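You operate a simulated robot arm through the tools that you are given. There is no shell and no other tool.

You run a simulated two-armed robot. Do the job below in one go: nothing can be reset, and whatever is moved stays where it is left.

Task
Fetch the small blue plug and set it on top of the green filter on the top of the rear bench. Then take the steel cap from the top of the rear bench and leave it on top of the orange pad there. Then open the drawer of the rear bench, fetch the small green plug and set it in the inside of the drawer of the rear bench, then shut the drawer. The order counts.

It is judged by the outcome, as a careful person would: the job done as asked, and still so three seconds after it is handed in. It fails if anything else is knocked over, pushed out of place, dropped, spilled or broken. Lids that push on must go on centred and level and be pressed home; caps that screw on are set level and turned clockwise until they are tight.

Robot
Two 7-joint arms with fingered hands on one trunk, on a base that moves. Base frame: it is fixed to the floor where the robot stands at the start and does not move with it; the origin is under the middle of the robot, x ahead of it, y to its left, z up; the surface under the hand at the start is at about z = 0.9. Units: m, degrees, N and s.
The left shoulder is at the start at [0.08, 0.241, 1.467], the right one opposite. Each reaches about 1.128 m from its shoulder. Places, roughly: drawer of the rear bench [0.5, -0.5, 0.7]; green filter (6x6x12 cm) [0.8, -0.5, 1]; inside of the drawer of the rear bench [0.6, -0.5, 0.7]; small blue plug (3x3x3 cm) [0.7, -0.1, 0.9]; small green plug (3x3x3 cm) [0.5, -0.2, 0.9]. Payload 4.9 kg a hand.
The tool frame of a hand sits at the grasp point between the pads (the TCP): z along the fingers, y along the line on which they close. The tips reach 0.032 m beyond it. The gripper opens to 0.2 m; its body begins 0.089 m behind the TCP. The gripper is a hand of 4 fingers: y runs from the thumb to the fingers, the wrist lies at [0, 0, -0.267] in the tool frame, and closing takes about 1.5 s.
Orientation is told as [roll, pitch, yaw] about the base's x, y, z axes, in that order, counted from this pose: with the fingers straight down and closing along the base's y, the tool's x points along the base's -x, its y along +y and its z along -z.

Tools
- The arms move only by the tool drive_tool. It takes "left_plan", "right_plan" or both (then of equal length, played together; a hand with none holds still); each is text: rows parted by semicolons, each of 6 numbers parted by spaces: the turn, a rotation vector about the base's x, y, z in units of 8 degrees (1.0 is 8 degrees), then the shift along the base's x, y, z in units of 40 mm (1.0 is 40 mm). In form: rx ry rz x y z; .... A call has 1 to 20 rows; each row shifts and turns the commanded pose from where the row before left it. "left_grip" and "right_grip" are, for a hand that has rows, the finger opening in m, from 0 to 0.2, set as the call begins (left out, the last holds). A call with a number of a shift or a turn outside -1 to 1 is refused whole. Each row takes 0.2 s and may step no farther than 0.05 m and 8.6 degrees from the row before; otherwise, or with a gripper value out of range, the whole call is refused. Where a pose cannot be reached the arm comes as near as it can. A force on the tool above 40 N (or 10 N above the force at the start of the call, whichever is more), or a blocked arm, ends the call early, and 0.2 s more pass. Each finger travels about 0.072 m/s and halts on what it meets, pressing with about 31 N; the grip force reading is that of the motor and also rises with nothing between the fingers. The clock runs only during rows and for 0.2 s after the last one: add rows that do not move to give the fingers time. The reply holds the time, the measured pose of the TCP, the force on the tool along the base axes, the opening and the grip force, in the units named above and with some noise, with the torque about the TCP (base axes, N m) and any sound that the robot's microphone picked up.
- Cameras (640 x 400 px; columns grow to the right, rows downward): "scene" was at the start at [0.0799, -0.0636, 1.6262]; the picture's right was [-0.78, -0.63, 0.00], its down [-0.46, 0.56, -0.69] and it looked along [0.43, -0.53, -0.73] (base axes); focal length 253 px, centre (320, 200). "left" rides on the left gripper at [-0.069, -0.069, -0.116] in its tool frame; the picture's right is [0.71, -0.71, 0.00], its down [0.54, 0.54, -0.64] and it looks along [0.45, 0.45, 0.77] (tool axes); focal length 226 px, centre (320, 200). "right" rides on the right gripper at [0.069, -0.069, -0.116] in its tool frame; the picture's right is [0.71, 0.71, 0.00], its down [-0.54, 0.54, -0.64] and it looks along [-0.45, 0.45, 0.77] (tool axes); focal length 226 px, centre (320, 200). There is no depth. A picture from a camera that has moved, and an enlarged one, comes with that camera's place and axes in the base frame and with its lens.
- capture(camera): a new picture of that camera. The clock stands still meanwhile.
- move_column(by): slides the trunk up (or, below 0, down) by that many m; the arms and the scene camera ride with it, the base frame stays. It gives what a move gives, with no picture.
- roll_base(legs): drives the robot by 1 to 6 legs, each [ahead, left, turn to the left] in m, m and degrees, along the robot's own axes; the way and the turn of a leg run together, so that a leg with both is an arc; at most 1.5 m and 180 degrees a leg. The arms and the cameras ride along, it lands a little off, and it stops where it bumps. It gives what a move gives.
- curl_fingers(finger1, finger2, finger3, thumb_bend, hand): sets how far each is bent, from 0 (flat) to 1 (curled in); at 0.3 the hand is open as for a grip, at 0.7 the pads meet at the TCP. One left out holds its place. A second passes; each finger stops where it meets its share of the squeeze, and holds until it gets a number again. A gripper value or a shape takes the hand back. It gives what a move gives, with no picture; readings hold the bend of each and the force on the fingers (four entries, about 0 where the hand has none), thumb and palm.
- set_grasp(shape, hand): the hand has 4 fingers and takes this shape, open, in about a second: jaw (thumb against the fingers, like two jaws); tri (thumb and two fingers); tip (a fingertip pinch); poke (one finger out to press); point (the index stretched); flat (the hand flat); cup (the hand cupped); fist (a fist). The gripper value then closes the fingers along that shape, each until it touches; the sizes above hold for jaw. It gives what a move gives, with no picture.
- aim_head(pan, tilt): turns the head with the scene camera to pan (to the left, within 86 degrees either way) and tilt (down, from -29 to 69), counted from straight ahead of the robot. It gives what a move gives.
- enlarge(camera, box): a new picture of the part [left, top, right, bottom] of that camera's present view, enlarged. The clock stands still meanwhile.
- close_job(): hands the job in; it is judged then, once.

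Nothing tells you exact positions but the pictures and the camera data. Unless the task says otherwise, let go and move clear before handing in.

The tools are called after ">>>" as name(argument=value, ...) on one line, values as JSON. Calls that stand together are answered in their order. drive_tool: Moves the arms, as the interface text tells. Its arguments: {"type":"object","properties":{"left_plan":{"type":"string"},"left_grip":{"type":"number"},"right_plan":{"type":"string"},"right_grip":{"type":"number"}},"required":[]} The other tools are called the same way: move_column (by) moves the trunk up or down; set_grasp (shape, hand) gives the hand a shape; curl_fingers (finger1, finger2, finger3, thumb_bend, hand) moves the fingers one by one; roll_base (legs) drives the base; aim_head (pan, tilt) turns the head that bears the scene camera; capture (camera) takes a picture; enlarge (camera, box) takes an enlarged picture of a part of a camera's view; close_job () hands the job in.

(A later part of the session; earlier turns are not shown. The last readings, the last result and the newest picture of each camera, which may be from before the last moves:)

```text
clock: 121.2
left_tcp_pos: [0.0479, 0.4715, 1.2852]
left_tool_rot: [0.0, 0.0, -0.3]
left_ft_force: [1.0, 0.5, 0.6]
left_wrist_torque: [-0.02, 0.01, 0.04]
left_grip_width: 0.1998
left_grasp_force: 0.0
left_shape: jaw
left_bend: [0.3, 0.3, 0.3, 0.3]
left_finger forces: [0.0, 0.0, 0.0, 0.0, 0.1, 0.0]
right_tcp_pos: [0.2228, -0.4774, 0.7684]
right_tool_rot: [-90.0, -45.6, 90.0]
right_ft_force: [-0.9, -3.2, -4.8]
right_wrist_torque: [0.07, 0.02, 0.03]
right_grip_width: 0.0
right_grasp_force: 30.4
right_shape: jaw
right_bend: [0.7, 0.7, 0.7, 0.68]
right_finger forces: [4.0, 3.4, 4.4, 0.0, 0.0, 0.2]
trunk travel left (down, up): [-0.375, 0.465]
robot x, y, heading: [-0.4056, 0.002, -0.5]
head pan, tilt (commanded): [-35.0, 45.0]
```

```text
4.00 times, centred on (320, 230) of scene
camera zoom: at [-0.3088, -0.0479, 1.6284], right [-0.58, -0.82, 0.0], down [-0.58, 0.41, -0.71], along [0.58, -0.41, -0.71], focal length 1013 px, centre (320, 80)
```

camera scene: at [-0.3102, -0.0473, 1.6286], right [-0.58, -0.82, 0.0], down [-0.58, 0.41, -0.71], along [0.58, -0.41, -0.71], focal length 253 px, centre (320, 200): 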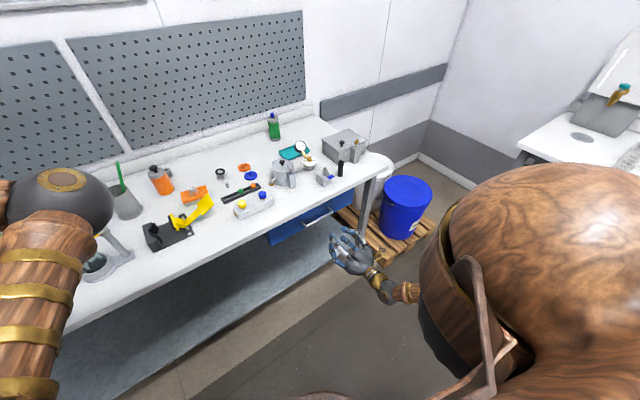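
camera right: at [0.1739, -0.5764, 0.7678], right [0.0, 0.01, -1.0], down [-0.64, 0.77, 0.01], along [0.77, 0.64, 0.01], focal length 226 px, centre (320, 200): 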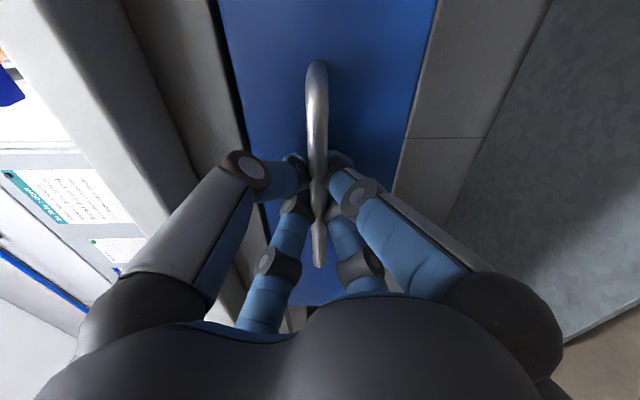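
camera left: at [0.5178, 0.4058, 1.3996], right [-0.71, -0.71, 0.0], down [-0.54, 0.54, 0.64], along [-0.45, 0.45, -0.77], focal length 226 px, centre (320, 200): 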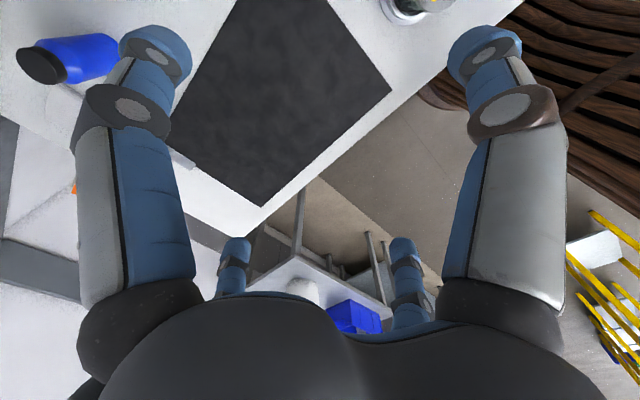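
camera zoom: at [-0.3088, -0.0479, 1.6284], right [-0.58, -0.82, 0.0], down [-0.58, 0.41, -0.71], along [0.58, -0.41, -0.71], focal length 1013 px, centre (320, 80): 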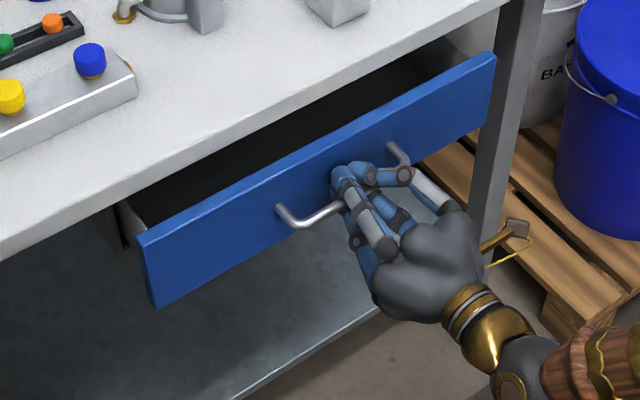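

The drawer slides open easily. Continuing to pull.

>>> drive_tool(right_plan="0 0 0 -0.6 0 0; 0 0 0 -0.7 0 0; 0 0 0 -0.7 0 0; 0 0 0 -0.7 0 0; 0 0 0 -0.5 0 0; 0 0 0 0 0 0")

>>> capture(camera="scene")

```text
clock: 122.6
left_tcp_pos: [0.0462, 0.4744, 1.284]
left_tool_rot: [-0.2, 0.0, -0.3]
left_ft_force: [0.2, 0.4, 0.4]
left_wrist_torque: [-0.04, 0.0, 0.01]
left_grip_width: 0.1999
left_grasp_force: 0.0
left_shape: jaw
left_bend: [0.3, 0.3, 0.3, 0.3]
left_finger forces: [0.0, 0.0, 0.0, 0.1, 0.0, 0.0]
right_tcp_pos: [0.1276, -0.4784, 0.7686]
right_tool_rot: [-90.2, -45.5, 90.3]
right_ft_force: [0.4, 16.1, 1.1]
right_wrist_torque: [-0.02, -0.03, 0.11]
right_grip_width: 0.0
right_grasp_force: 31.3
right_shape: jaw
right_bend: [0.7, 0.7, 0.7, 0.69]
right_finger forces: [3.4, 3.2, 4.9, 0.1, 0.1, 0.0]
right hand out of reach, approached as far as the arm can: row 4, 5
trunk travel left (down, up): [-0.375, 0.465]
robot x, y, heading: [-0.4075, 0.0041, -0.6]
head pan, tilt (commanded): [-35.0, 45.0]
```

```text
taken
camera scene: at [-0.31, -0.0451, 1.6286], right [-0.58, -0.82, 0.0], down [-0.58, 0.41, -0.71], along [0.58, -0.41, -0.71], focal length 253 px, centre (320, 200)
```

scene: 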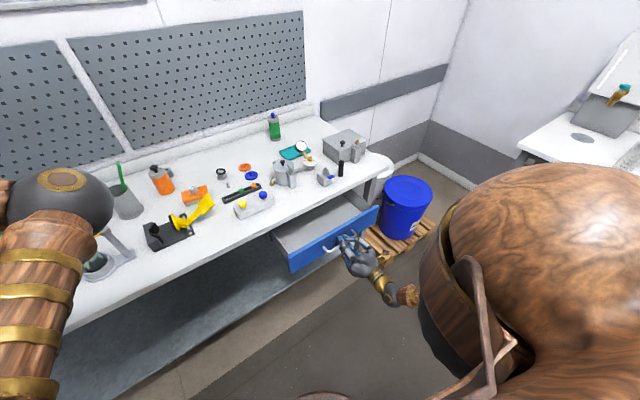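

The arm reached its limit with the drawer about 16 cm open. I'll back the base up another 12 cm while holding the handle to open it further.

>>> roll_base(legs=[[-0.12, 0, 0]])

>>> capture(camera="scene")

>>> capture(camera="right")

```text
clock: 123.9
left_tcp_pos: [-0.0738, 0.4747, 1.2836]
left_tool_rot: [-0.1, -0.1, -0.3]
left_ft_force: [-0.5, 1.2, 0.6]
left_wrist_torque: [-0.01, 0.0, 0.0]
left_grip_width: 0.1997
left_grasp_force: 0.1
left_shape: jaw
left_bend: [0.3, 0.3, 0.3, 0.3]
left_finger forces: [0.0, 0.0, 0.1, 0.1, 0.0, 0.0]
right_tcp_pos: [0.0086, -0.4803, 0.7693]
right_tool_rot: [-90.2, -45.5, 90.2]
right_ft_force: [1.6, 17.9, 0.5]
right_wrist_torque: [0.0, 0.02, 0.14]
right_grip_width: 0.0
right_grasp_force: 31.3
right_shape: jaw
right_bend: [0.7, 0.7, 0.7, 0.69]
right_finger forces: [4.1, 4.2, 5.3, 0.0, 0.1, 0.0]
trunk travel left (down, up): [-0.375, 0.465]
robot x, y, heading: [-0.5225, 0.0041, -0.3]
head pan, tilt (commanded): [-35.0, 45.0]
```

```text
taken
camera scene: at [-0.4289, -0.0436, 1.6287], right [-0.58, -0.82, 0.0], down [-0.58, 0.41, -0.71], along [0.58, -0.41, -0.71], focal length 253 px, centre (320, 200)
```

scene: 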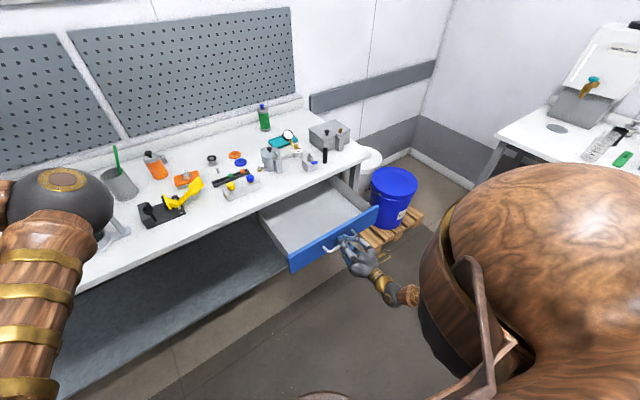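

```text
taken
camera right: at [-0.1082, -0.5791, 0.7681], right [0.0, 0.01, -1.0], down [-0.64, 0.77, 0.01], along [0.77, 0.64, 0.01], focal length 226 px, centre (320, 200)
```

right: 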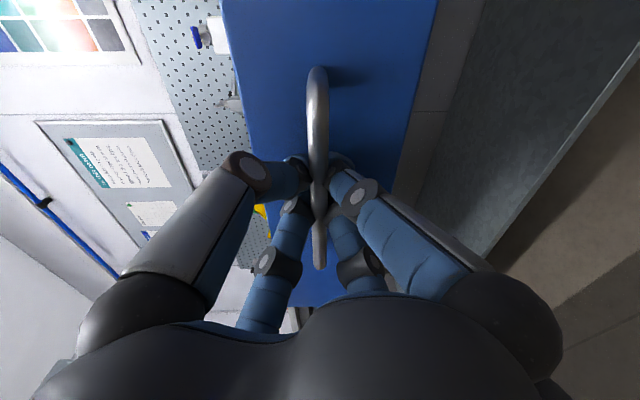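

The drawer is open about 28 cm. Opening the fingers, then backing the base off to slide the hand off the bar.

>>> drive_tool(right_plan="0 0 0 0 0 0; 0 0 0 0 0 0; 0 0 0 0 0 0; 0 0 0 0 0 0; 0 0 0 0 0 0", right_grip=0.07)

>>> capture(camera="right")

>>> enlarge(camera="scene", box=[290, 200, 400, 290])

```text
clock: 125.1
left_tcp_pos: [-0.0725, 0.4749, 1.284]
left_tool_rot: [0.0, 0.0, -0.3]
left_ft_force: [0.7, 0.6, 1.2]
left_wrist_torque: [0.01, 0.0, 0.01]
left_grip_width: 0.2
left_grasp_force: 0.0
left_shape: jaw
left_bend: [0.3, 0.3, 0.3, 0.3]
left_finger forces: [0.1, 0.0, 0.1, 0.1, 0.0, 0.1]
right_tcp_pos: [0.0077, -0.4818, 0.7687]
right_tool_rot: [-90.3, -45.5, 90.2]
right_ft_force: [-0.2, -0.3, 0.5]
right_wrist_torque: [0.05, 0.01, -0.02]
right_grip_width: 0.0695
right_grasp_force: 0.1
right_shape: jaw
right_bend: [0.45, 0.45, 0.45, 0.44]
right_finger forces: [0.1, 0.0, 0.0, 0.1, 0.1, 0.0]
trunk travel left (down, up): [-0.375, 0.465]
robot x, y, heading: [-0.5239, 0.001, -0.2]
head pan, tilt (commanded): [-35.0, 45.0]
```

```text
taken
camera right: at [-0.1086, -0.5802, 0.7673], right [0.0, 0.01, -1.0], down [-0.64, 0.77, 0.01], along [0.77, 0.64, 0.01], focal length 226 px, centre (320, 200)
```

right: 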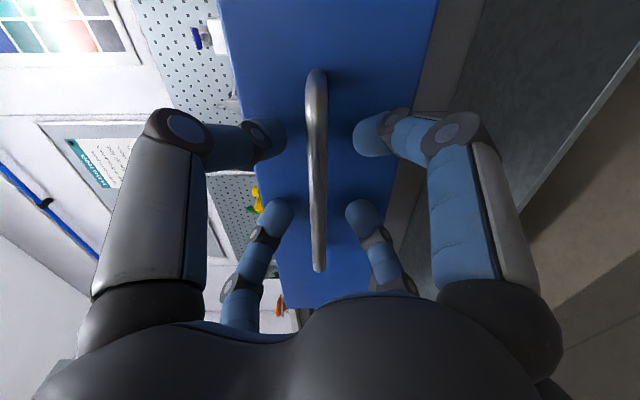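

```text
4.44 times, centred on (345, 245) of scene
camera zoom: at [-0.43, -0.0462, 1.6286], right [-0.58, -0.82, 0.0], down [-0.58, 0.41, -0.71], along [0.58, -0.41, -0.71], focal length 1125 px, centre (209, 0)
```

zoom: 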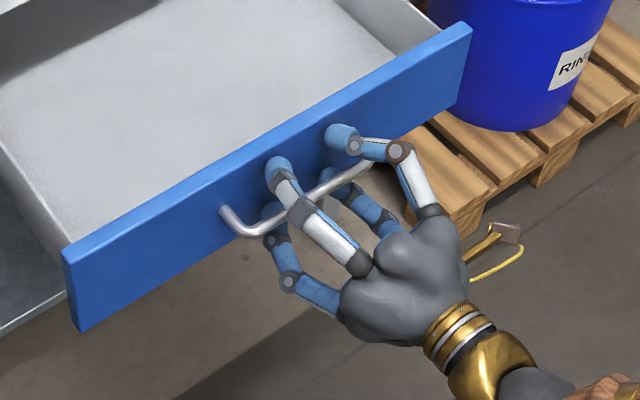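

>>> roll_base(legs=[[-0.1, 0, 0]])

>>> capture(camera="scene")

>>> capture(camera="right")

```text
clock: 126.2
left_tcp_pos: [-0.1665, 0.4742, 1.284]
left_tool_rot: [0.0, -0.1, -0.4]
left_ft_force: [0.1, 0.6, -0.9]
left_wrist_torque: [-0.02, -0.01, 0.0]
left_grip_width: 0.1999
left_grasp_force: 0.1
left_shape: jaw
left_bend: [0.3, 0.3, 0.3, 0.3]
left_finger forces: [0.1, 0.0, 0.0, 0.0, 0.0, 0.0]
right_tcp_pos: [-0.0884, -0.4817, 0.7679]
right_tool_rot: [-90.1, -45.6, 90.1]
right_ft_force: [-0.4, -0.2, -0.1]
right_wrist_torque: [0.02, 0.02, -0.01]
right_grip_width: 0.0696
right_grasp_force: 0.0
right_shape: jaw
right_bend: [0.45, 0.45, 0.45, 0.44]
right_finger forces: [0.1, 0.1, 0.0, 0.1, 0.0, 0.0]
trunk travel left (down, up): [-0.375, 0.465]
robot x, y, heading: [-0.6194, 0.0003, -0.6]
head pan, tilt (commanded): [-35.0, 45.0]
```

```text
taken
camera scene: at [-0.5243, -0.0458, 1.6284], right [-0.58, -0.81, 0.0], down [-0.58, 0.41, -0.71], along [0.58, -0.41, -0.71], focal length 253 px, centre (320, 200)
```

scene: 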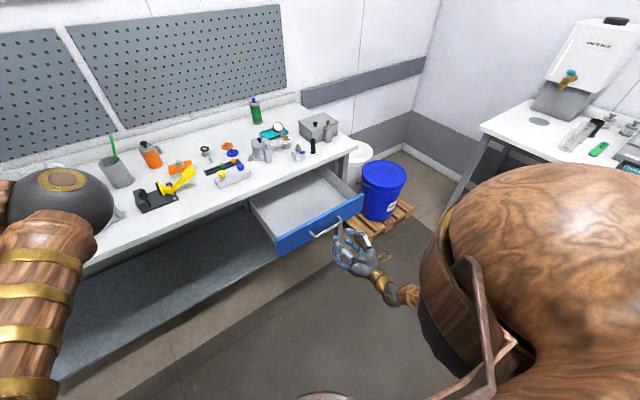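

```text
taken
camera right: at [-0.2042, -0.5801, 0.7669], right [0.0, 0.01, -1.0], down [-0.64, 0.77, 0.01], along [0.77, 0.64, 0.01], focal length 226 px, centre (320, 200)
```

right: 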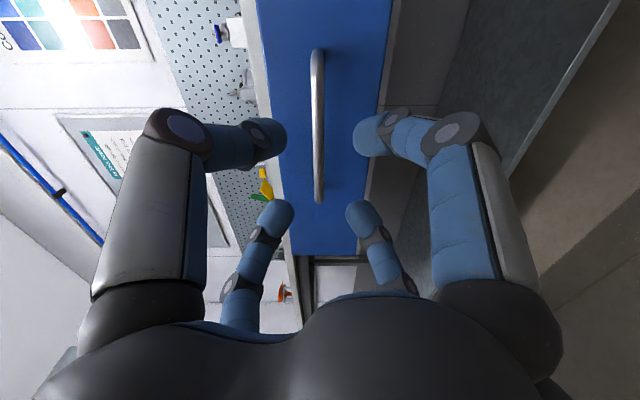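

The hand is clear of the bar. Raising it and turning it back to point down.

>>> drive_tool(right_plan="0.9375 0 0 0 0 1; 0.9375 0 0 0 0 1; 0.9375 0 0 0 0 1; 0.9375 0 0 0 0 1; 0.9375 0 0 0 0 1; 0.9375 0 0 0 0 1; 0 0.9375 0 0.2 0.3 0.5; 0 0.9375 0 0.2 0.3 0.5; 0 0.9375 0 0.2 0.3 0.5; 0 0.9375 0 0.2 0.3 0.5; 0 0.9375 0 0.2 0.3 0.5; 0 0.9375 0 0.2 0.3 0.5; 0 0.9375 0 0.2 0.3 0.5; 0 0.9375 0 0.2 0.3 0.5; 0 0.9375 0 0.2 0.3 0.5; 0 0.9375 0 0.2 0.3 0.5; 0 0.9375 0 0.2 0.3 0.5; 0 0.9375 0 0.2 0.3 0.5", right_grip=0.06)

>>> capture(camera="scene")

```text
clock: 130.0
left_tcp_pos: [-0.1647, 0.4747, 1.2822]
left_tool_rot: [-0.1, 0.1, -0.4]
left_ft_force: [0.3, 0.5, -0.5]
left_wrist_torque: [-0.05, 0.04, -0.01]
left_grip_width: 0.2004
left_grasp_force: 0.0
left_shape: jaw
left_bend: [0.3, 0.3, 0.3, 0.3]
left_finger forces: [0.0, 0.0, 0.0, 0.0, 0.0, 0.0]
right_tcp_pos: [0.008, -0.3365, 1.246]
right_tool_rot: [-0.2, 0.2, -0.5]
right_ft_force: [0.1, 0.0, 0.6]
right_wrist_torque: [-0.05, 0.04, 0.01]
right_grip_width: 0.0602
right_grasp_force: 0.1
right_shape: jaw
right_bend: [0.48, 0.48, 0.48, 0.47]
right_finger forces: [0.0, 0.0, 0.2, 0.0, 0.0, 0.0]
trunk travel left (down, up): [-0.375, 0.465]
robot x, y, heading: [-0.6245, -0.0009, -0.5]
head pan, tilt (commanded): [-35.0, 45.0]
```

```text
taken
camera scene: at [-0.5222, -0.044, 1.6284], right [-0.58, -0.81, 0.0], down [-0.58, 0.41, -0.71], along [0.57, -0.41, -0.71], focal length 253 px, centre (320, 200)
```

scene: 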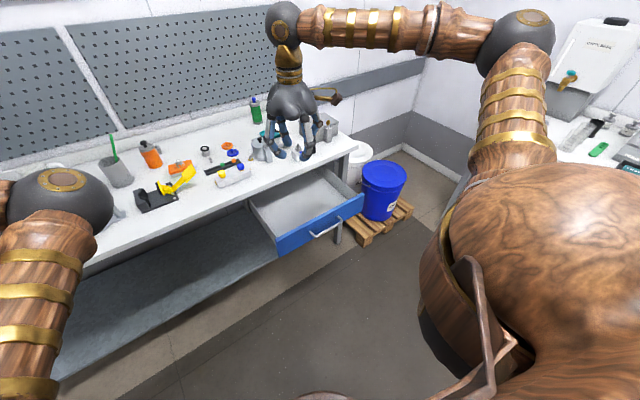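

Driving the base forward 0.25 m to bring the bench within comfortable reach (the open drawer stays clear of the trunk).

>>> roll_base(legs=[[0.24, 0, 0]])

>>> aim_head(pan=-20, tilt=45)

>>> capture(camera="scene")

>>> enlarge(camera="scene", box=[280, 130, 440, 250])

```text
clock: 131.8
left_tcp_pos: [0.0686, 0.4731, 1.2856]
left_tool_rot: [0.0, -0.1, -0.2]
left_ft_force: [-0.6, -0.4, -0.7]
left_wrist_torque: [-0.02, -0.03, 0.01]
left_grip_width: 0.1999
left_grasp_force: 0.1
left_shape: jaw
left_bend: [0.3, 0.3, 0.3, 0.3]
left_finger forces: [0.0, 0.0, 0.0, 0.1, 0.0, 0.0]
right_tcp_pos: [0.2458, -0.3384, 1.2479]
right_tool_rot: [-0.1, 0.0, -0.4]
right_ft_force: [-0.9, 0.4, 0.2]
right_wrist_torque: [0.01, -0.01, -0.01]
right_grip_width: 0.0601
right_grasp_force: 0.1
right_shape: jaw
right_bend: [0.48, 0.48, 0.48, 0.47]
right_finger forces: [0.0, 0.0, 0.0, 0.0, 0.0, 0.0]
trunk travel left (down, up): [-0.375, 0.465]
robot x, y, heading: [-0.3813, 0.0017, -0.2]
head pan, tilt (commanded): [-35.0, 45.0]
```

```text
clock: 132.5
left_tcp_pos: [0.0713, 0.4733, 1.2837]
left_tool_rot: [0.0, 0.1, -0.2]
left_ft_force: [0.6, -0.5, 0.3]
left_wrist_torque: [0.0, 0.0, -0.05]
left_grip_width: 0.2002
left_grasp_force: 0.1
left_shape: jaw
left_bend: [0.3, 0.3, 0.3, 0.3]
left_finger forces: [0.0, 0.0, 0.0, 0.1, 0.0, 0.1]
right_tcp_pos: [0.2484, -0.3378, 1.2448]
right_tool_rot: [0.0, 0.0, -0.4]
right_ft_force: [0.2, -0.7, -0.5]
right_wrist_torque: [0.01, 0.02, -0.01]
right_grip_width: 0.0601
right_grasp_force: 0.0
right_shape: jaw
right_bend: [0.48, 0.48, 0.48, 0.47]
right_finger forces: [0.1, 0.1, 0.0, 0.0, 0.1, 0.1]
trunk travel left (down, up): [-0.375, 0.465]
robot x, y, heading: [-0.3793, -0.0007, -0.1]
head pan, tilt (commanded): [-20.0, 45.0]
```

```text
taken
camera scene: at [-0.2741, -0.0282, 1.6284], right [-0.35, -0.94, 0.0], down [-0.66, 0.25, -0.71], along [0.66, -0.24, -0.71], focal length 253 px, centre (320, 200)
```

scene: 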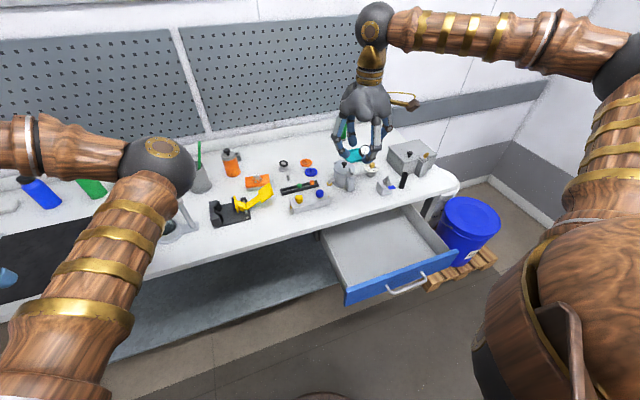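

```text
3.33 times, centred on (360, 190) of scene
camera zoom: at [-0.2741, -0.0282, 1.6284], right [-0.35, -0.94, 0.0], down [-0.66, 0.25, -0.71], along [0.66, -0.24, -0.71], focal length 844 px, centre (187, 233)
```

zoom: 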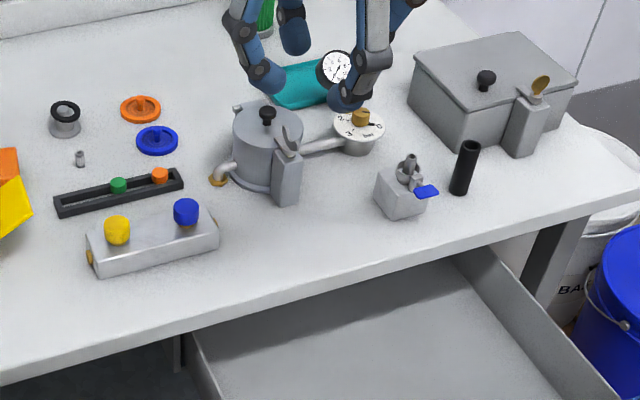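

The drawer is open and empty; the green plug is in the rack at about (0.497, -0.222). I'll hover over it with the hand turned 45° so the fingers avoid the orange plug next to it.

>>> drive_tool(right_plan="0 0 -0.8 0.888 0.414 0; 0 0 -0.8 0.888 0.414 0; 0 0 -0.8 0.888 0.414 0; 0 0 -0.8 0.888 0.414 0; 0 0 -0.8 0.888 0.414 0; 0 0 -0.8 0.888 0.414 0; 0 0 -0.8 0.888 0.414 0; 0 0 0 0 0 -0.8; 0 0 0 0 0 -0.9; 0 0 0 0 0 -0.9; 0 0 0 0 0 -0.9; 0 0 0 0 0 0", right_grip=0.05)

>>> capture(camera="right")

>>> enlarge(camera="right", box=[250, 60, 390, 200])

```text
clock: 135.1
left_tcp_pos: [0.0702, 0.4725, 1.2854]
left_tool_rot: [-0.1, 0.0, -0.2]
left_ft_force: [-0.1, -0.1, -0.4]
left_wrist_torque: [0.0, 0.02, 0.01]
left_grip_width: 0.2
left_grasp_force: 0.1
left_shape: jaw
left_bend: [0.3, 0.3, 0.3, 0.3]
left_finger forces: [0.1, 0.0, 0.0, 0.0, 0.0, 0.0]
right_tcp_pos: [0.4951, -0.2214, 1.1078]
right_tool_rot: [-0.1, -0.1, -45.2]
right_ft_force: [-0.9, 0.6, -0.4]
right_wrist_torque: [-0.01, -0.03, -0.02]
right_grip_width: 0.0502
right_grasp_force: 0.2
right_shape: jaw
right_bend: [0.51, 0.51, 0.51, 0.5]
right_finger forces: [0.0, 0.0, 0.0, 0.1, 0.1, 0.0]
trunk travel left (down, up): [-0.375, 0.465]
robot x, y, heading: [-0.3802, 0.0019, -0.1]
head pan, tilt (commanded): [-20.0, 45.0]
```

```text
taken
camera right: at [0.3972, -0.2224, 1.2241], right [0.0, 1.0, 0.0], down [0.77, 0.0, 0.64], along [0.64, 0.0, -0.77], focal length 226 px, centre (320, 200)
```

right: 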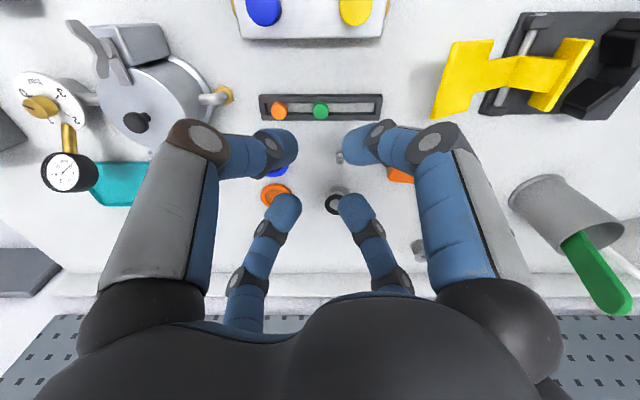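

```text
2.86 times, centred on (320, 130) of right
camera zoom: at [0.3972, -0.2224, 1.2241], right [0.0, 1.0, 0.0], down [0.77, 0.0, 0.64], along [0.64, 0.0, -0.77], focal length 646 px, centre (320, 400)
```

zoom: 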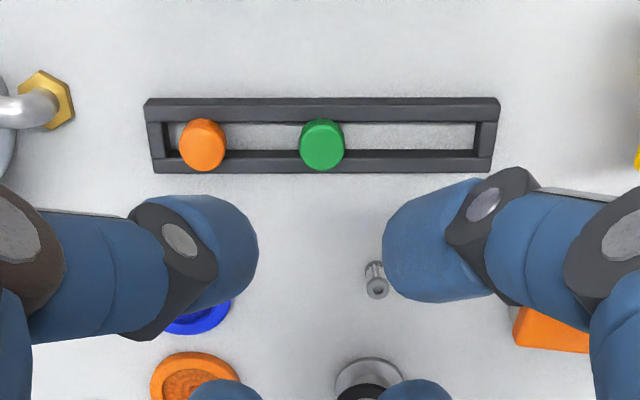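

>>> drive_tool(right_plan="0 0 0 0.09 0.02 -0.8; 0 0 0 0 0 -0.8; 0 0 0 0 0 -0.8; 0 0 0 0 0 -0.8; 0 0 0 0 0 0")

>>> enlarge(camera="right", box=[250, 90, 390, 230])

>>> enlarge(camera="scene", box=[270, 140, 350, 220])

```text
clock: 136.3
left_tcp_pos: [0.0705, 0.4738, 1.2859]
left_tool_rot: [-0.1, 0.0, -0.3]
left_ft_force: [-0.1, -0.2, -0.5]
left_wrist_torque: [0.01, 0.0, 0.03]
left_grip_width: 0.1999
left_grasp_force: 0.1
left_shape: jaw
left_bend: [0.3, 0.3, 0.3, 0.3]
left_finger forces: [0.0, 0.0, 0.0, 0.0, 0.0, 0.0]
right_tcp_pos: [0.5016, -0.2221, 0.978]
right_tool_rot: [-0.1, -0.1, -45.1]
right_ft_force: [-0.9, -0.7, -0.2]
right_wrist_torque: [0.01, -0.02, 0.02]
right_grip_width: 0.0504
right_grasp_force: 0.1
right_shape: jaw
right_bend: [0.51, 0.51, 0.51, 0.5]
right_finger forces: [0.0, 0.0, 0.0, 0.0, 0.1, 0.0]
trunk travel left (down, up): [-0.375, 0.465]
robot x, y, heading: [-0.3829, -0.0001, -0.1]
head pan, tilt (commanded): [-20.0, 45.0]
```

```text
2.86 times, centred on (320, 160) of right
camera zoom: at [0.4034, -0.223, 1.0954], right [0.0, 1.0, 0.0], down [0.77, 0.0, 0.64], along [0.64, 0.0, -0.77], focal length 646 px, centre (320, 314)
```

zoom: 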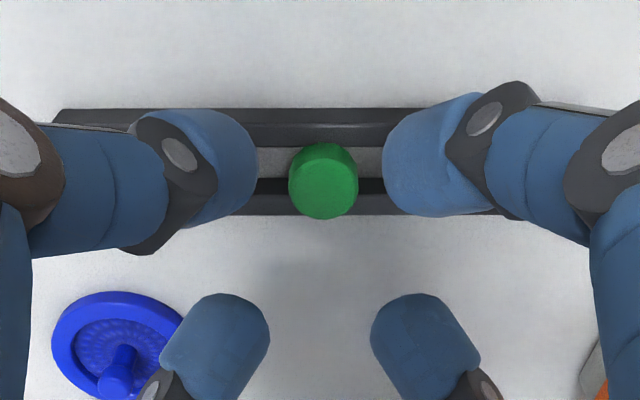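

```text
5.00 times, centred on (310, 180) of scene
camera zoom: at [-0.2758, -0.0281, 1.6286], right [-0.35, -0.94, 0.0], down [-0.66, 0.24, -0.71], along [0.66, -0.24, -0.71], focal length 1266 px, centre (370, 300)
```

zoom: 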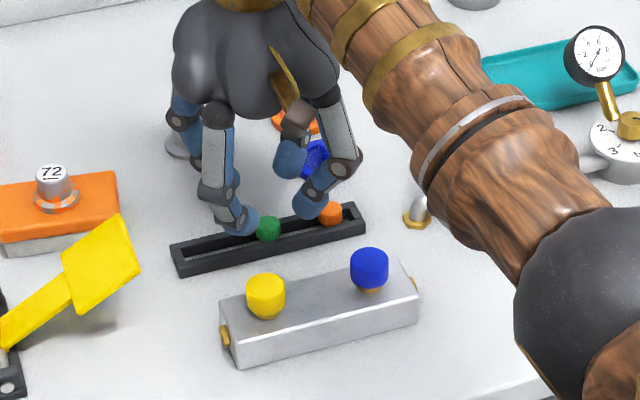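

>>> enlarge(camera="right", box=[295, 110, 345, 160])

>>> enlarge(camera="scene", box=[295, 172, 325, 195])

```text
8.00 times, centred on (320, 135) of right
camera zoom: at [0.4034, -0.223, 1.0954], right [0.0, 1.0, 0.0], down [0.77, 0.0, 0.64], along [0.64, 0.0, -0.77], focal length 1808 px, centre (320, 720)
```

zoom: 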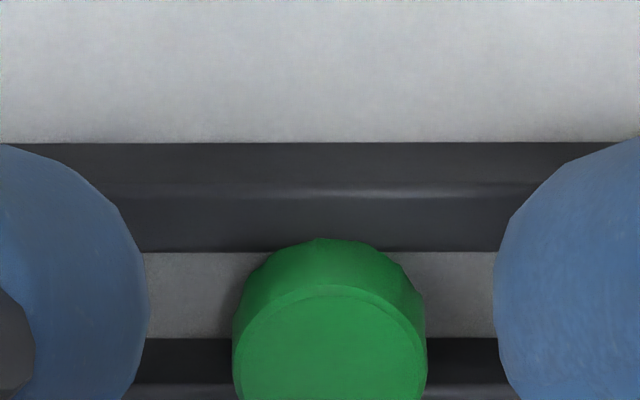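

```text
16.00 times, centred on (310, 184) of scene
camera zoom: at [-0.2758, -0.0281, 1.6286], right [-0.35, -0.94, 0.0], down [-0.66, 0.24, -0.71], along [0.66, -0.24, -0.71], focal length 4051 px, centre (480, 464)
```

zoom: 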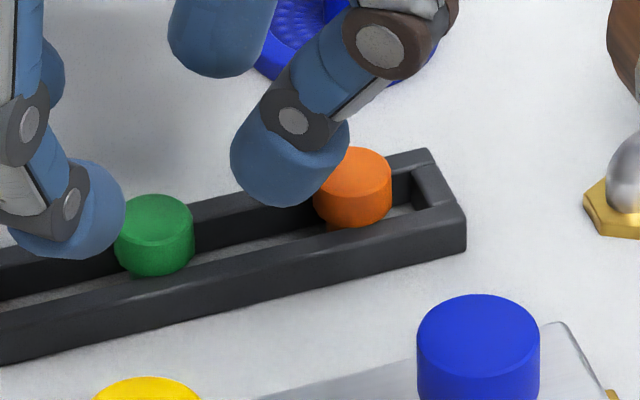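

The plug's head sits on the rack's rails (z 0.911–0.922). I'll descend so the tips just clear the rails at about TCP z=0.945.

>>> drive_tool(right_plan="0 0 0 -0.03 0.02 -0.3; 0 0 0 0 0 -0.3; 0 0 0 0 0 -0.22; 0 0 0 0 0 0")

>>> enlarge(camera="right", box=[260, 100, 380, 220])

>>> enlarge(camera="scene", box=[290, 165, 330, 195])

```text
clock: 137.3
left_tcp_pos: [0.0708, 0.4741, 1.2851]
left_tool_rot: [0.0, 0.0, -0.2]
left_ft_force: [0.2, 0.2, -0.5]
left_wrist_torque: [0.01, -0.06, 0.0]
left_grip_width: 0.1998
left_grasp_force: 0.0
left_shape: jaw
left_bend: [0.3, 0.3, 0.3, 0.3]
left_finger forces: [0.0, 0.0, 0.1, 0.1, 0.0, 0.1]
right_tcp_pos: [0.4985, -0.2203, 0.9453]
right_tool_rot: [-0.1, -0.2, -45.2]
right_ft_force: [-0.1, 0.0, -0.1]
right_wrist_torque: [0.02, 0.01, 0.02]
right_grip_width: 0.0501
right_grasp_force: 0.0
right_shape: jaw
right_bend: [0.51, 0.51, 0.51, 0.5]
right_finger forces: [0.0, 0.1, 0.1, 0.0, 0.1, 0.0]
trunk travel left (down, up): [-0.375, 0.465]
robot x, y, heading: [-0.3819, 0.0033, 0.1]
head pan, tilt (commanded): [-20.0, 45.0]
```

```text
3.33 times, centred on (320, 160) of right
camera zoom: at [0.4009, -0.2208, 1.063], right [0.0, 1.0, 0.0], down [0.77, 0.0, 0.64], along [0.64, 0.0, -0.77], focal length 754 px, centre (320, 333)
```

zoom: 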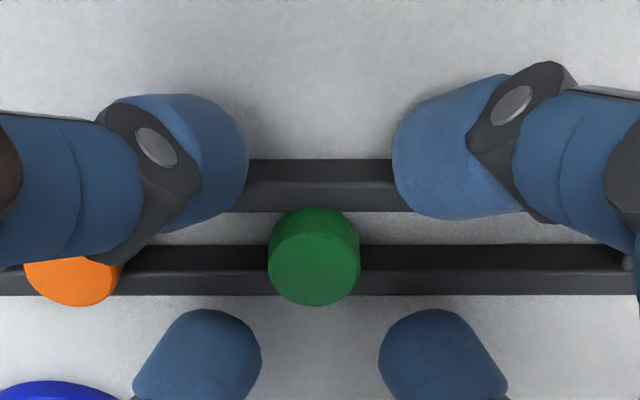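

```text
13.33 times, centred on (310, 180) of scene
camera zoom: at [-0.2752, -0.0281, 1.6285], right [-0.35, -0.94, 0.0], down [-0.66, 0.24, -0.71], along [0.66, -0.24, -0.71], focal length 3376 px, centre (453, 467)
```

zoom: 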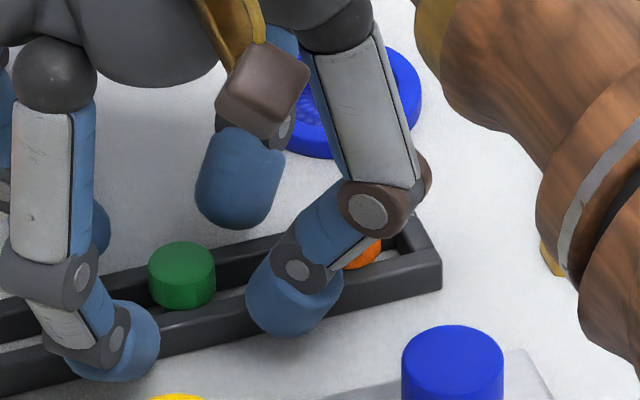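

Well aligned (≈1.5 mm). Lowering 2 mm and closing.

>>> drive_tool(right_plan="0 0 0 0.03 -0.03 -0.05; 0 0 0 0 0 0")

>>> drive_tool(right_plan="0 0 0 0 0 0; 0 0 0 0 0 0; 0 0 0 0 0 0; 0 0 0 0 0 0; 0 0 0 0 0 0", right_grip=0.0)

>>> enlarge(camera="right", box=[260, 100, 380, 220])

```text
clock: 137.9
left_tcp_pos: [0.0702, 0.4744, 1.286]
left_tool_rot: [0.0, 0.0, -0.2]
left_ft_force: [-0.5, -0.4, -1.0]
left_wrist_torque: [-0.03, 0.04, -0.02]
left_grip_width: 0.2
left_grasp_force: 0.0
left_shape: jaw
left_bend: [0.3, 0.3, 0.3, 0.3]
left_finger forces: [0.1, 0.0, 0.0, 0.0, 0.1, 0.1]
right_tcp_pos: [0.4997, -0.2212, 0.945]
right_tool_rot: [-0.1, -0.1, -45.2]
right_ft_force: [0.6, 0.8, -0.1]
right_wrist_torque: [0.01, -0.01, 0.0]
right_grip_width: 0.0503
right_grasp_force: 0.1
right_shape: jaw
right_bend: [0.51, 0.51, 0.51, 0.5]
right_finger forces: [0.0, 0.1, 0.0, 0.0, 0.0, 0.0]
trunk travel left (down, up): [-0.375, 0.465]
robot x, y, heading: [-0.3817, -0.0009, -0.2]
head pan, tilt (commanded): [-20.0, 45.0]
```

```text
clock: 139.1
left_tcp_pos: [0.0688, 0.4734, 1.2851]
left_tool_rot: [-0.1, -0.1, -0.1]
left_ft_force: [-0.3, 0.3, 0.1]
left_wrist_torque: [0.0, -0.01, 0.03]
left_grip_width: 0.2001
left_grasp_force: 0.1
left_shape: jaw
left_bend: [0.3, 0.3, 0.3, 0.3]
left_finger forces: [0.1, 0.1, 0.0, 0.1, 0.0, 0.2]
right_tcp_pos: [0.4991, -0.2218, 0.9466]
right_tool_rot: [0.0, -0.2, -45.1]
right_ft_force: [-1.5, -4.4, 10.5]
right_wrist_torque: [-0.13, 0.12, 0.02]
right_grip_width: 0.0286
right_grasp_force: 31.0
right_shape: jaw
right_bend: [0.8, 0.8, 0.8, 0.6]
right_finger forces: [23.9, 22.1, 21.1, 0.0, 22.8, 0.1]
trunk travel left (down, up): [-0.375, 0.465]
robot x, y, heading: [-0.3812, 0.0014, -0.1]
head pan, tilt (commanded): [-20.0, 45.0]
```

```text
3.33 times, centred on (320, 160) of right
camera zoom: at [0.4015, -0.2225, 1.063], right [0.0, 1.0, 0.0], down [0.76, 0.0, 0.64], along [0.64, 0.0, -0.76], focal length 754 px, centre (320, 333)
```

zoom: 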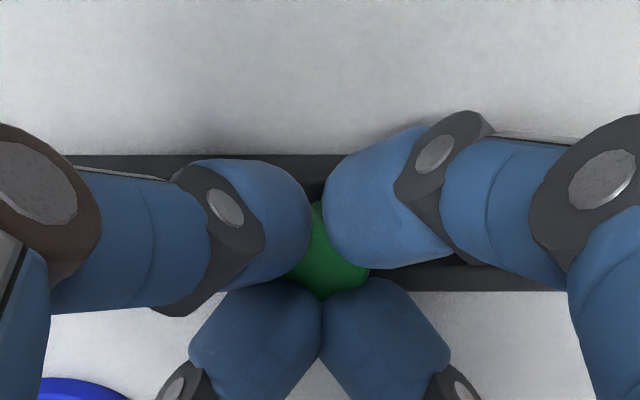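

The tips are closing on the head's top rim – slightly too high. Reopening and lowering a few millimetres.

>>> drive_tool(right_plan="0 0 0 0 0 0; 0 0 0 0 0 0; 0 0 0 0 0 0; 0 0 0 0 0 -0.04; 0 0 0 0 0 -0.03; 0 0 0 0 0 0", right_grip=0.05)

>>> enlarge(camera="right", box=[260, 100, 380, 220])

```text
clock: 140.5
left_tcp_pos: [0.0698, 0.4746, 1.2844]
left_tool_rot: [0.1, 0.0, -0.3]
left_ft_force: [0.9, -0.2, -0.7]
left_wrist_torque: [0.02, 0.02, 0.01]
left_grip_width: 0.1998
left_grasp_force: 0.0
left_shape: jaw
left_bend: [0.3, 0.3, 0.3, 0.3]
left_finger forces: [0.0, 0.0, 0.0, 0.0, 0.1, 0.0]
right_tcp_pos: [0.4987, -0.2213, 0.9415]
right_tool_rot: [-0.1, -0.1, -45.2]
right_ft_force: [-0.3, -0.5, -0.5]
right_wrist_torque: [0.0, -0.03, 0.01]
right_grip_width: 0.0501
right_grasp_force: 0.0
right_shape: jaw
right_bend: [0.51, 0.51, 0.51, 0.5]
right_finger forces: [0.1, 0.0, 0.0, 0.0, 0.0, 0.1]
trunk travel left (down, up): [-0.375, 0.465]
robot x, y, heading: [-0.3805, 0.0052, -0.2]
head pan, tilt (commanded): [-20.0, 45.0]
```

```text
3.33 times, centred on (320, 160) of right
camera zoom: at [0.4014, -0.2217, 1.0583], right [0.0, 1.0, 0.0], down [0.77, 0.0, 0.64], along [0.64, 0.0, -0.77], focal length 754 px, centre (320, 333)
```

zoom: 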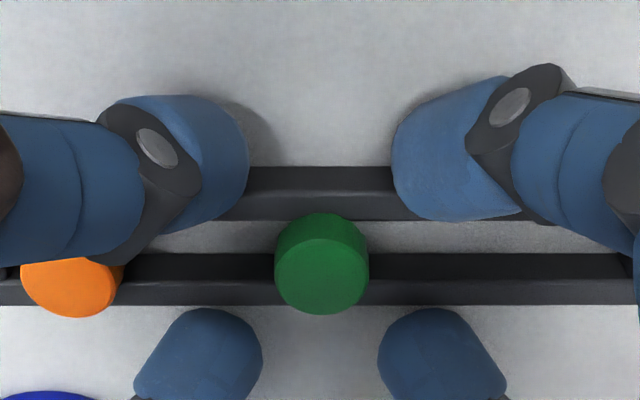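

>>> drive_tool(right_plan="0 0 0 0 0 -0.02; 0 0 0 0 0 0")

>>> drive_tool(right_plan="0 0 0 0 0 0; 0 0 0 0 0 0; 0 0 0 0 0 0; 0 0 0 0 0 0; 0 0 0 0 0 0", right_grip=0.0)

>>> enlarge(camera="right", box=[260, 100, 380, 220])

```text
clock: 141.1
left_tcp_pos: [0.0698, 0.4726, 1.2842]
left_tool_rot: [0.0, -0.1, -0.2]
left_ft_force: [0.5, -0.1, 0.6]
left_wrist_torque: [0.0, -0.03, 0.01]
left_grip_width: 0.2
left_grasp_force: 0.0
left_shape: jaw
left_bend: [0.3, 0.3, 0.3, 0.3]
left_finger forces: [0.0, 0.0, 0.0, 0.0, 0.0, 0.0]
right_tcp_pos: [0.5002, -0.2209, 0.9403]
right_tool_rot: [-0.1, 0.0, -45.2]
right_ft_force: [-0.3, -0.7, 0.7]
right_wrist_torque: [0.0, 0.01, -0.04]
right_grip_width: 0.0499
right_grasp_force: 0.0
right_shape: jaw
right_bend: [0.51, 0.51, 0.51, 0.5]
right_finger forces: [0.1, 0.0, 0.0, 0.0, 0.0, 0.0]
trunk travel left (down, up): [-0.375, 0.465]
robot x, y, heading: [-0.3821, 0.0014, -0.2]
head pan, tilt (commanded): [-20.0, 45.0]
```

```text
clock: 142.3
left_tcp_pos: [0.07, 0.4736, 1.2845]
left_tool_rot: [0.1, 0.0, -0.3]
left_ft_force: [-0.1, 0.7, 0.6]
left_wrist_torque: [0.01, 0.01, -0.01]
left_grip_width: 0.1997
left_grasp_force: 0.1
left_shape: jaw
left_bend: [0.3, 0.3, 0.3, 0.3]
left_finger forces: [0.0, 0.0, 0.0, 0.0, 0.0, 0.1]
right_tcp_pos: [0.4981, -0.2214, 0.9423]
right_tool_rot: [-0.1, -0.1, -45.2]
right_ft_force: [-6.2, -4.0, 5.4]
right_wrist_torque: [-0.31, 0.41, -0.8]
right_grip_width: 0.0321
right_grasp_force: 31.6
right_shape: jaw
right_bend: [0.82, 0.79, 0.79, 0.56]
right_finger forces: [27.7, 26.5, 26.3, 0.1, 36.4, 0.0]
trunk travel left (down, up): [-0.375, 0.465]
robot x, y, heading: [-0.3835, 0.0008, -0.5]
head pan, tilt (commanded): [-20.0, 45.0]
```

```text
3.33 times, centred on (320, 160) of right
camera zoom: at [0.4009, -0.2227, 1.0585], right [0.0, 1.0, 0.0], down [0.77, 0.0, 0.64], along [0.64, 0.0, -0.77], focal length 754 px, centre (320, 333)
```

zoom: 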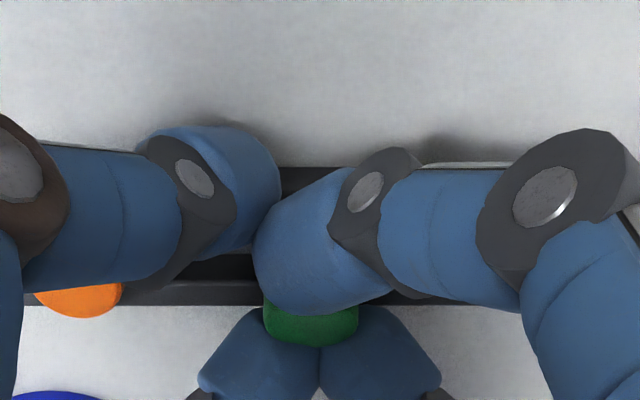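

The plug has shifted toward +x in the grasp. Checking from the scene camera before doing anything.

>>> enlarge(camera="scene", box=[285, 160, 335, 200])

>>> capture(camera="right")

```text
10.00 times, centred on (310, 180) of scene
camera zoom: at [-0.2769, -0.0285, 1.6287], right [-0.35, -0.94, 0.0], down [-0.66, 0.25, -0.71], along [0.66, -0.24, -0.71], focal length 2532 px, centre (420, 400)
```

zoom: 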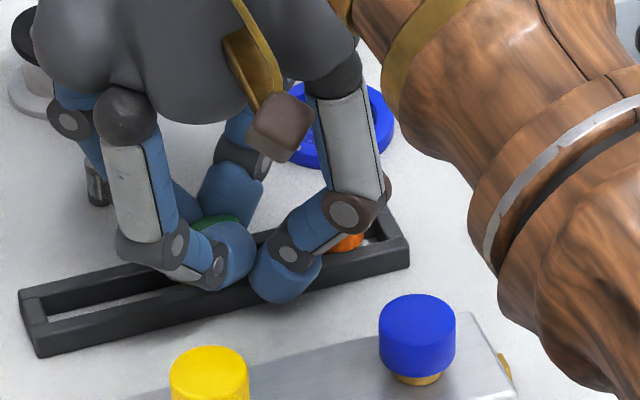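

```text
taken
camera right: at [0.4009, -0.2227, 1.0585], right [0.0, 1.0, 0.0], down [0.77, 0.0, 0.64], along [0.64, 0.0, -0.77], focal length 226 px, centre (320, 200)
```

right: 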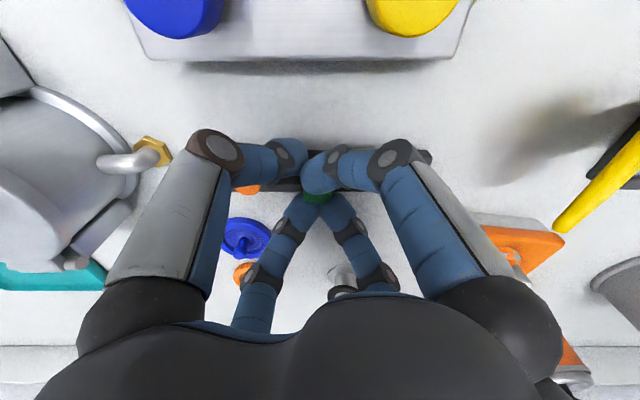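

>>> drive_tool(right_plan="0 0 0 0 0 0; 0 0 0 0 0 0; 0 0 0 0 0 0; 0 0 0 0 0 0", right_grip=0.05)

>>> enlarge(camera="right", box=[250, 100, 390, 240])

>>> enlarge(camera="scene", box=[280, 155, 340, 205])

```text
clock: 143.3
left_tcp_pos: [0.0695, 0.4745, 1.2852]
left_tool_rot: [0.0, -0.1, -0.2]
left_ft_force: [-0.1, -0.8, 0.8]
left_wrist_torque: [0.0, -0.04, 0.01]
left_grip_width: 0.1998
left_grasp_force: 0.0
left_shape: jaw
left_bend: [0.3, 0.3, 0.3, 0.3]
left_finger forces: [0.0, 0.0, 0.1, 0.1, 0.1, 0.0]
right_tcp_pos: [0.4997, -0.2212, 0.9425]
right_tool_rot: [0.0, -0.1, -45.3]
right_ft_force: [1.0, -0.4, 6.9]
right_wrist_torque: [0.14, 0.09, -0.01]
right_grip_width: 0.0497
right_grasp_force: 0.1
right_shape: jaw
right_bend: [0.83, 0.51, 0.51, 0.5]
right_finger forces: [7.5, 0.0, 0.1, 0.0, 0.1, 0.0]
trunk travel left (down, up): [-0.375, 0.465]
robot x, y, heading: [-0.3798, 0.0019, -0.3]
head pan, tilt (commanded): [-20.0, 45.0]
```

```text
2.86 times, centred on (320, 170) of right
camera zoom: at [0.4017, -0.2211, 1.0586], right [0.0, 1.0, 0.0], down [0.77, 0.0, 0.64], along [0.64, 0.0, -0.77], focal length 646 px, centre (320, 286)
```

zoom: 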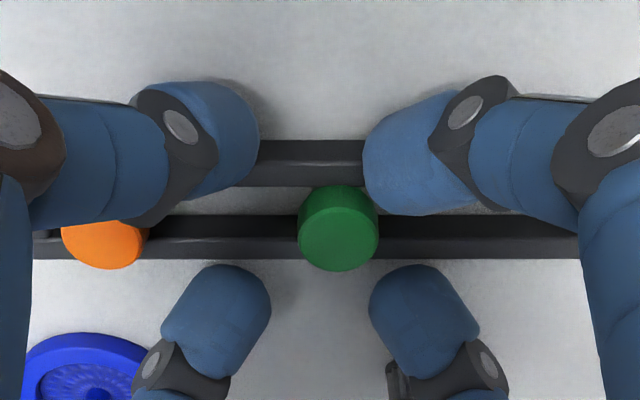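

```text
8.00 times, centred on (310, 180) of scene
camera zoom: at [-0.2761, -0.0275, 1.6287], right [-0.35, -0.94, 0.0], down [-0.66, 0.24, -0.71], along [0.66, -0.24, -0.71], focal length 2026 px, centre (400, 360)
```

zoom: 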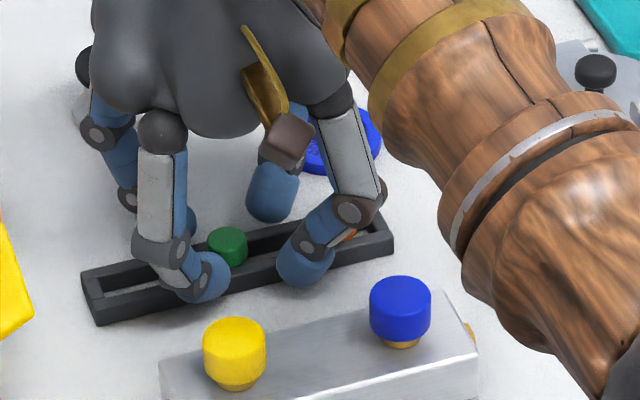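

The plug is back in its slot, but finger 1 seems caught against the rail. Raising slightly to free it.

>>> drive_tool(right_plan="0 0 0 0 0 0.1; 0 0 0 0 0 0.15; 0 0 0 0 0 0.2; 0 0 0 0 0 0; 0 0 0 0 0 0", right_grip=0.06)

>>> enlarge(camera="right", box=[250, 90, 390, 230])

>>> enlarge(camera="scene", box=[280, 155, 340, 205])

```text
clock: 144.5
left_tcp_pos: [0.0701, 0.4739, 1.2852]
left_tool_rot: [0.0, -0.1, -0.2]
left_ft_force: [-0.7, -0.4, 0.2]
left_wrist_torque: [-0.03, 0.01, 0.0]
left_grip_width: 0.1995
left_grasp_force: 0.1
left_shape: jaw
left_bend: [0.3, 0.3, 0.3, 0.3]
left_finger forces: [0.0, 0.0, 0.1, 0.0, 0.0, 0.1]
right_tcp_pos: [0.5005, -0.222, 0.9593]
right_tool_rot: [-0.2, 0.1, -45.1]
right_ft_force: [0.5, 0.5, -0.1]
right_wrist_torque: [0.0, 0.01, 0.01]
right_grip_width: 0.0595
right_grasp_force: 0.0
right_shape: jaw
right_bend: [0.48, 0.48, 0.48, 0.47]
right_finger forces: [0.0, 0.0, 0.1, 0.0, 0.0, 0.1]
trunk travel left (down, up): [-0.375, 0.465]
robot x, y, heading: [-0.3779, -0.0015, -0.1]
head pan, tilt (commanded): [-20.0, 45.0]
```

```text
2.86 times, centred on (320, 160) of right
camera zoom: at [0.4027, -0.2228, 1.0752], right [0.0, 1.0, 0.0], down [0.77, 0.0, 0.64], along [0.64, 0.0, -0.77], focal length 646 px, centre (320, 314)
```

zoom: 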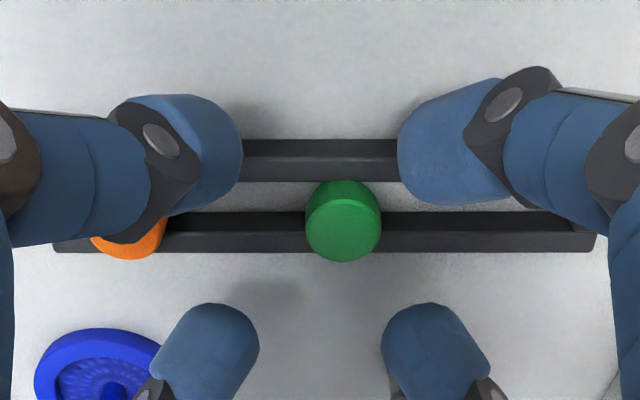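

```text
8.00 times, centred on (310, 180) of scene
camera zoom: at [-0.2755, -0.0279, 1.6285], right [-0.35, -0.94, 0.0], down [-0.66, 0.24, -0.71], along [0.66, -0.24, -0.71], focal length 2026 px, centre (400, 360)
```

zoom: 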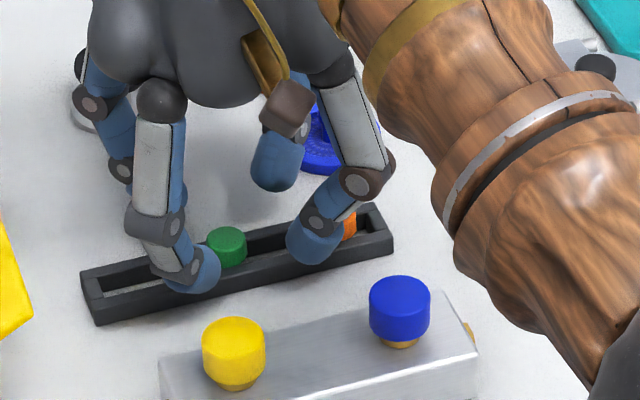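

Finger 1 is free, and the plug stands in its slot (now at about (0.500, -0.216)); the rack hasn't moved. Gripping along the slot direction lets the fingertips sit lower between the rails, so I'll turn the hand to yaw 0 and pinch with thumb and finger 2 only.

>>> drive_tool(right_plan="0 0 0 0 0 0.4; 0 0 0.94 0 0.02 0; 0 0 0.94 0 0.02 0; 0 0 0.94 0 0.02 0; 0 0 0.94 0 0.02 0; 0 0 0.94 0 0.02 0; 0 0 0.94 0 0.02 0; 0 0 0 0 0 0", right_grip=0.05)

>>> enlarge(camera="right", box=[250, 90, 390, 230])

>>> enlarge(camera="scene", box=[280, 155, 340, 205])

```text
clock: 146.3
left_tcp_pos: [0.0706, 0.4737, 1.2848]
left_tool_rot: [-0.1, 0.0, -0.2]
left_ft_force: [0.1, 0.1, 0.8]
left_wrist_torque: [0.03, -0.01, 0.01]
left_grip_width: 0.1999
left_grasp_force: 0.0
left_shape: jaw
left_bend: [0.3, 0.3, 0.3, 0.3]
left_finger forces: [0.0, 0.1, 0.0, 0.1, 0.0, 0.0]
right_tcp_pos: [0.4998, -0.2159, 0.9746]
right_tool_rot: [-0.1, -0.1, 0.0]
right_ft_force: [0.3, 0.0, 0.0]
right_wrist_torque: [-0.01, 0.01, 0.03]
right_grip_width: 0.0502
right_grasp_force: 0.0
right_shape: jaw
right_bend: [0.51, 0.51, 0.51, 0.5]
right_finger forces: [0.0, 0.0, 0.0, 0.0, 0.0, 0.0]
trunk travel left (down, up): [-0.375, 0.465]
robot x, y, heading: [-0.386, 0.0029, -0.1]
head pan, tilt (commanded): [-20.0, 45.0]
```

```text
2.86 times, centred on (320, 160) of right
camera zoom: at [0.4304, -0.2862, 1.0913], right [-0.71, 0.71, 0.0], down [0.54, 0.54, 0.64], along [0.46, 0.45, -0.77], focal length 646 px, centre (320, 314)
```

zoom: 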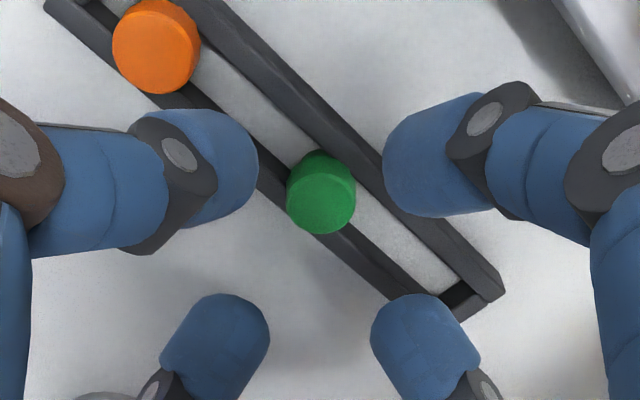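

```text
8.00 times, centred on (310, 180) of scene
camera zoom: at [-0.2752, -0.0281, 1.6285], right [-0.35, -0.94, 0.0], down [-0.66, 0.24, -0.71], along [0.66, -0.24, -0.71], focal length 2026 px, centre (400, 360)
```

zoom: 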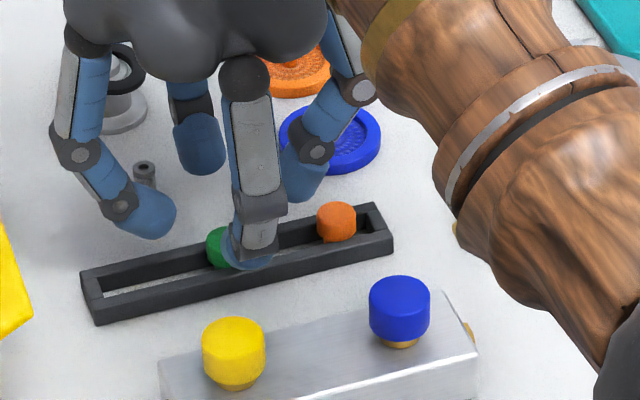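

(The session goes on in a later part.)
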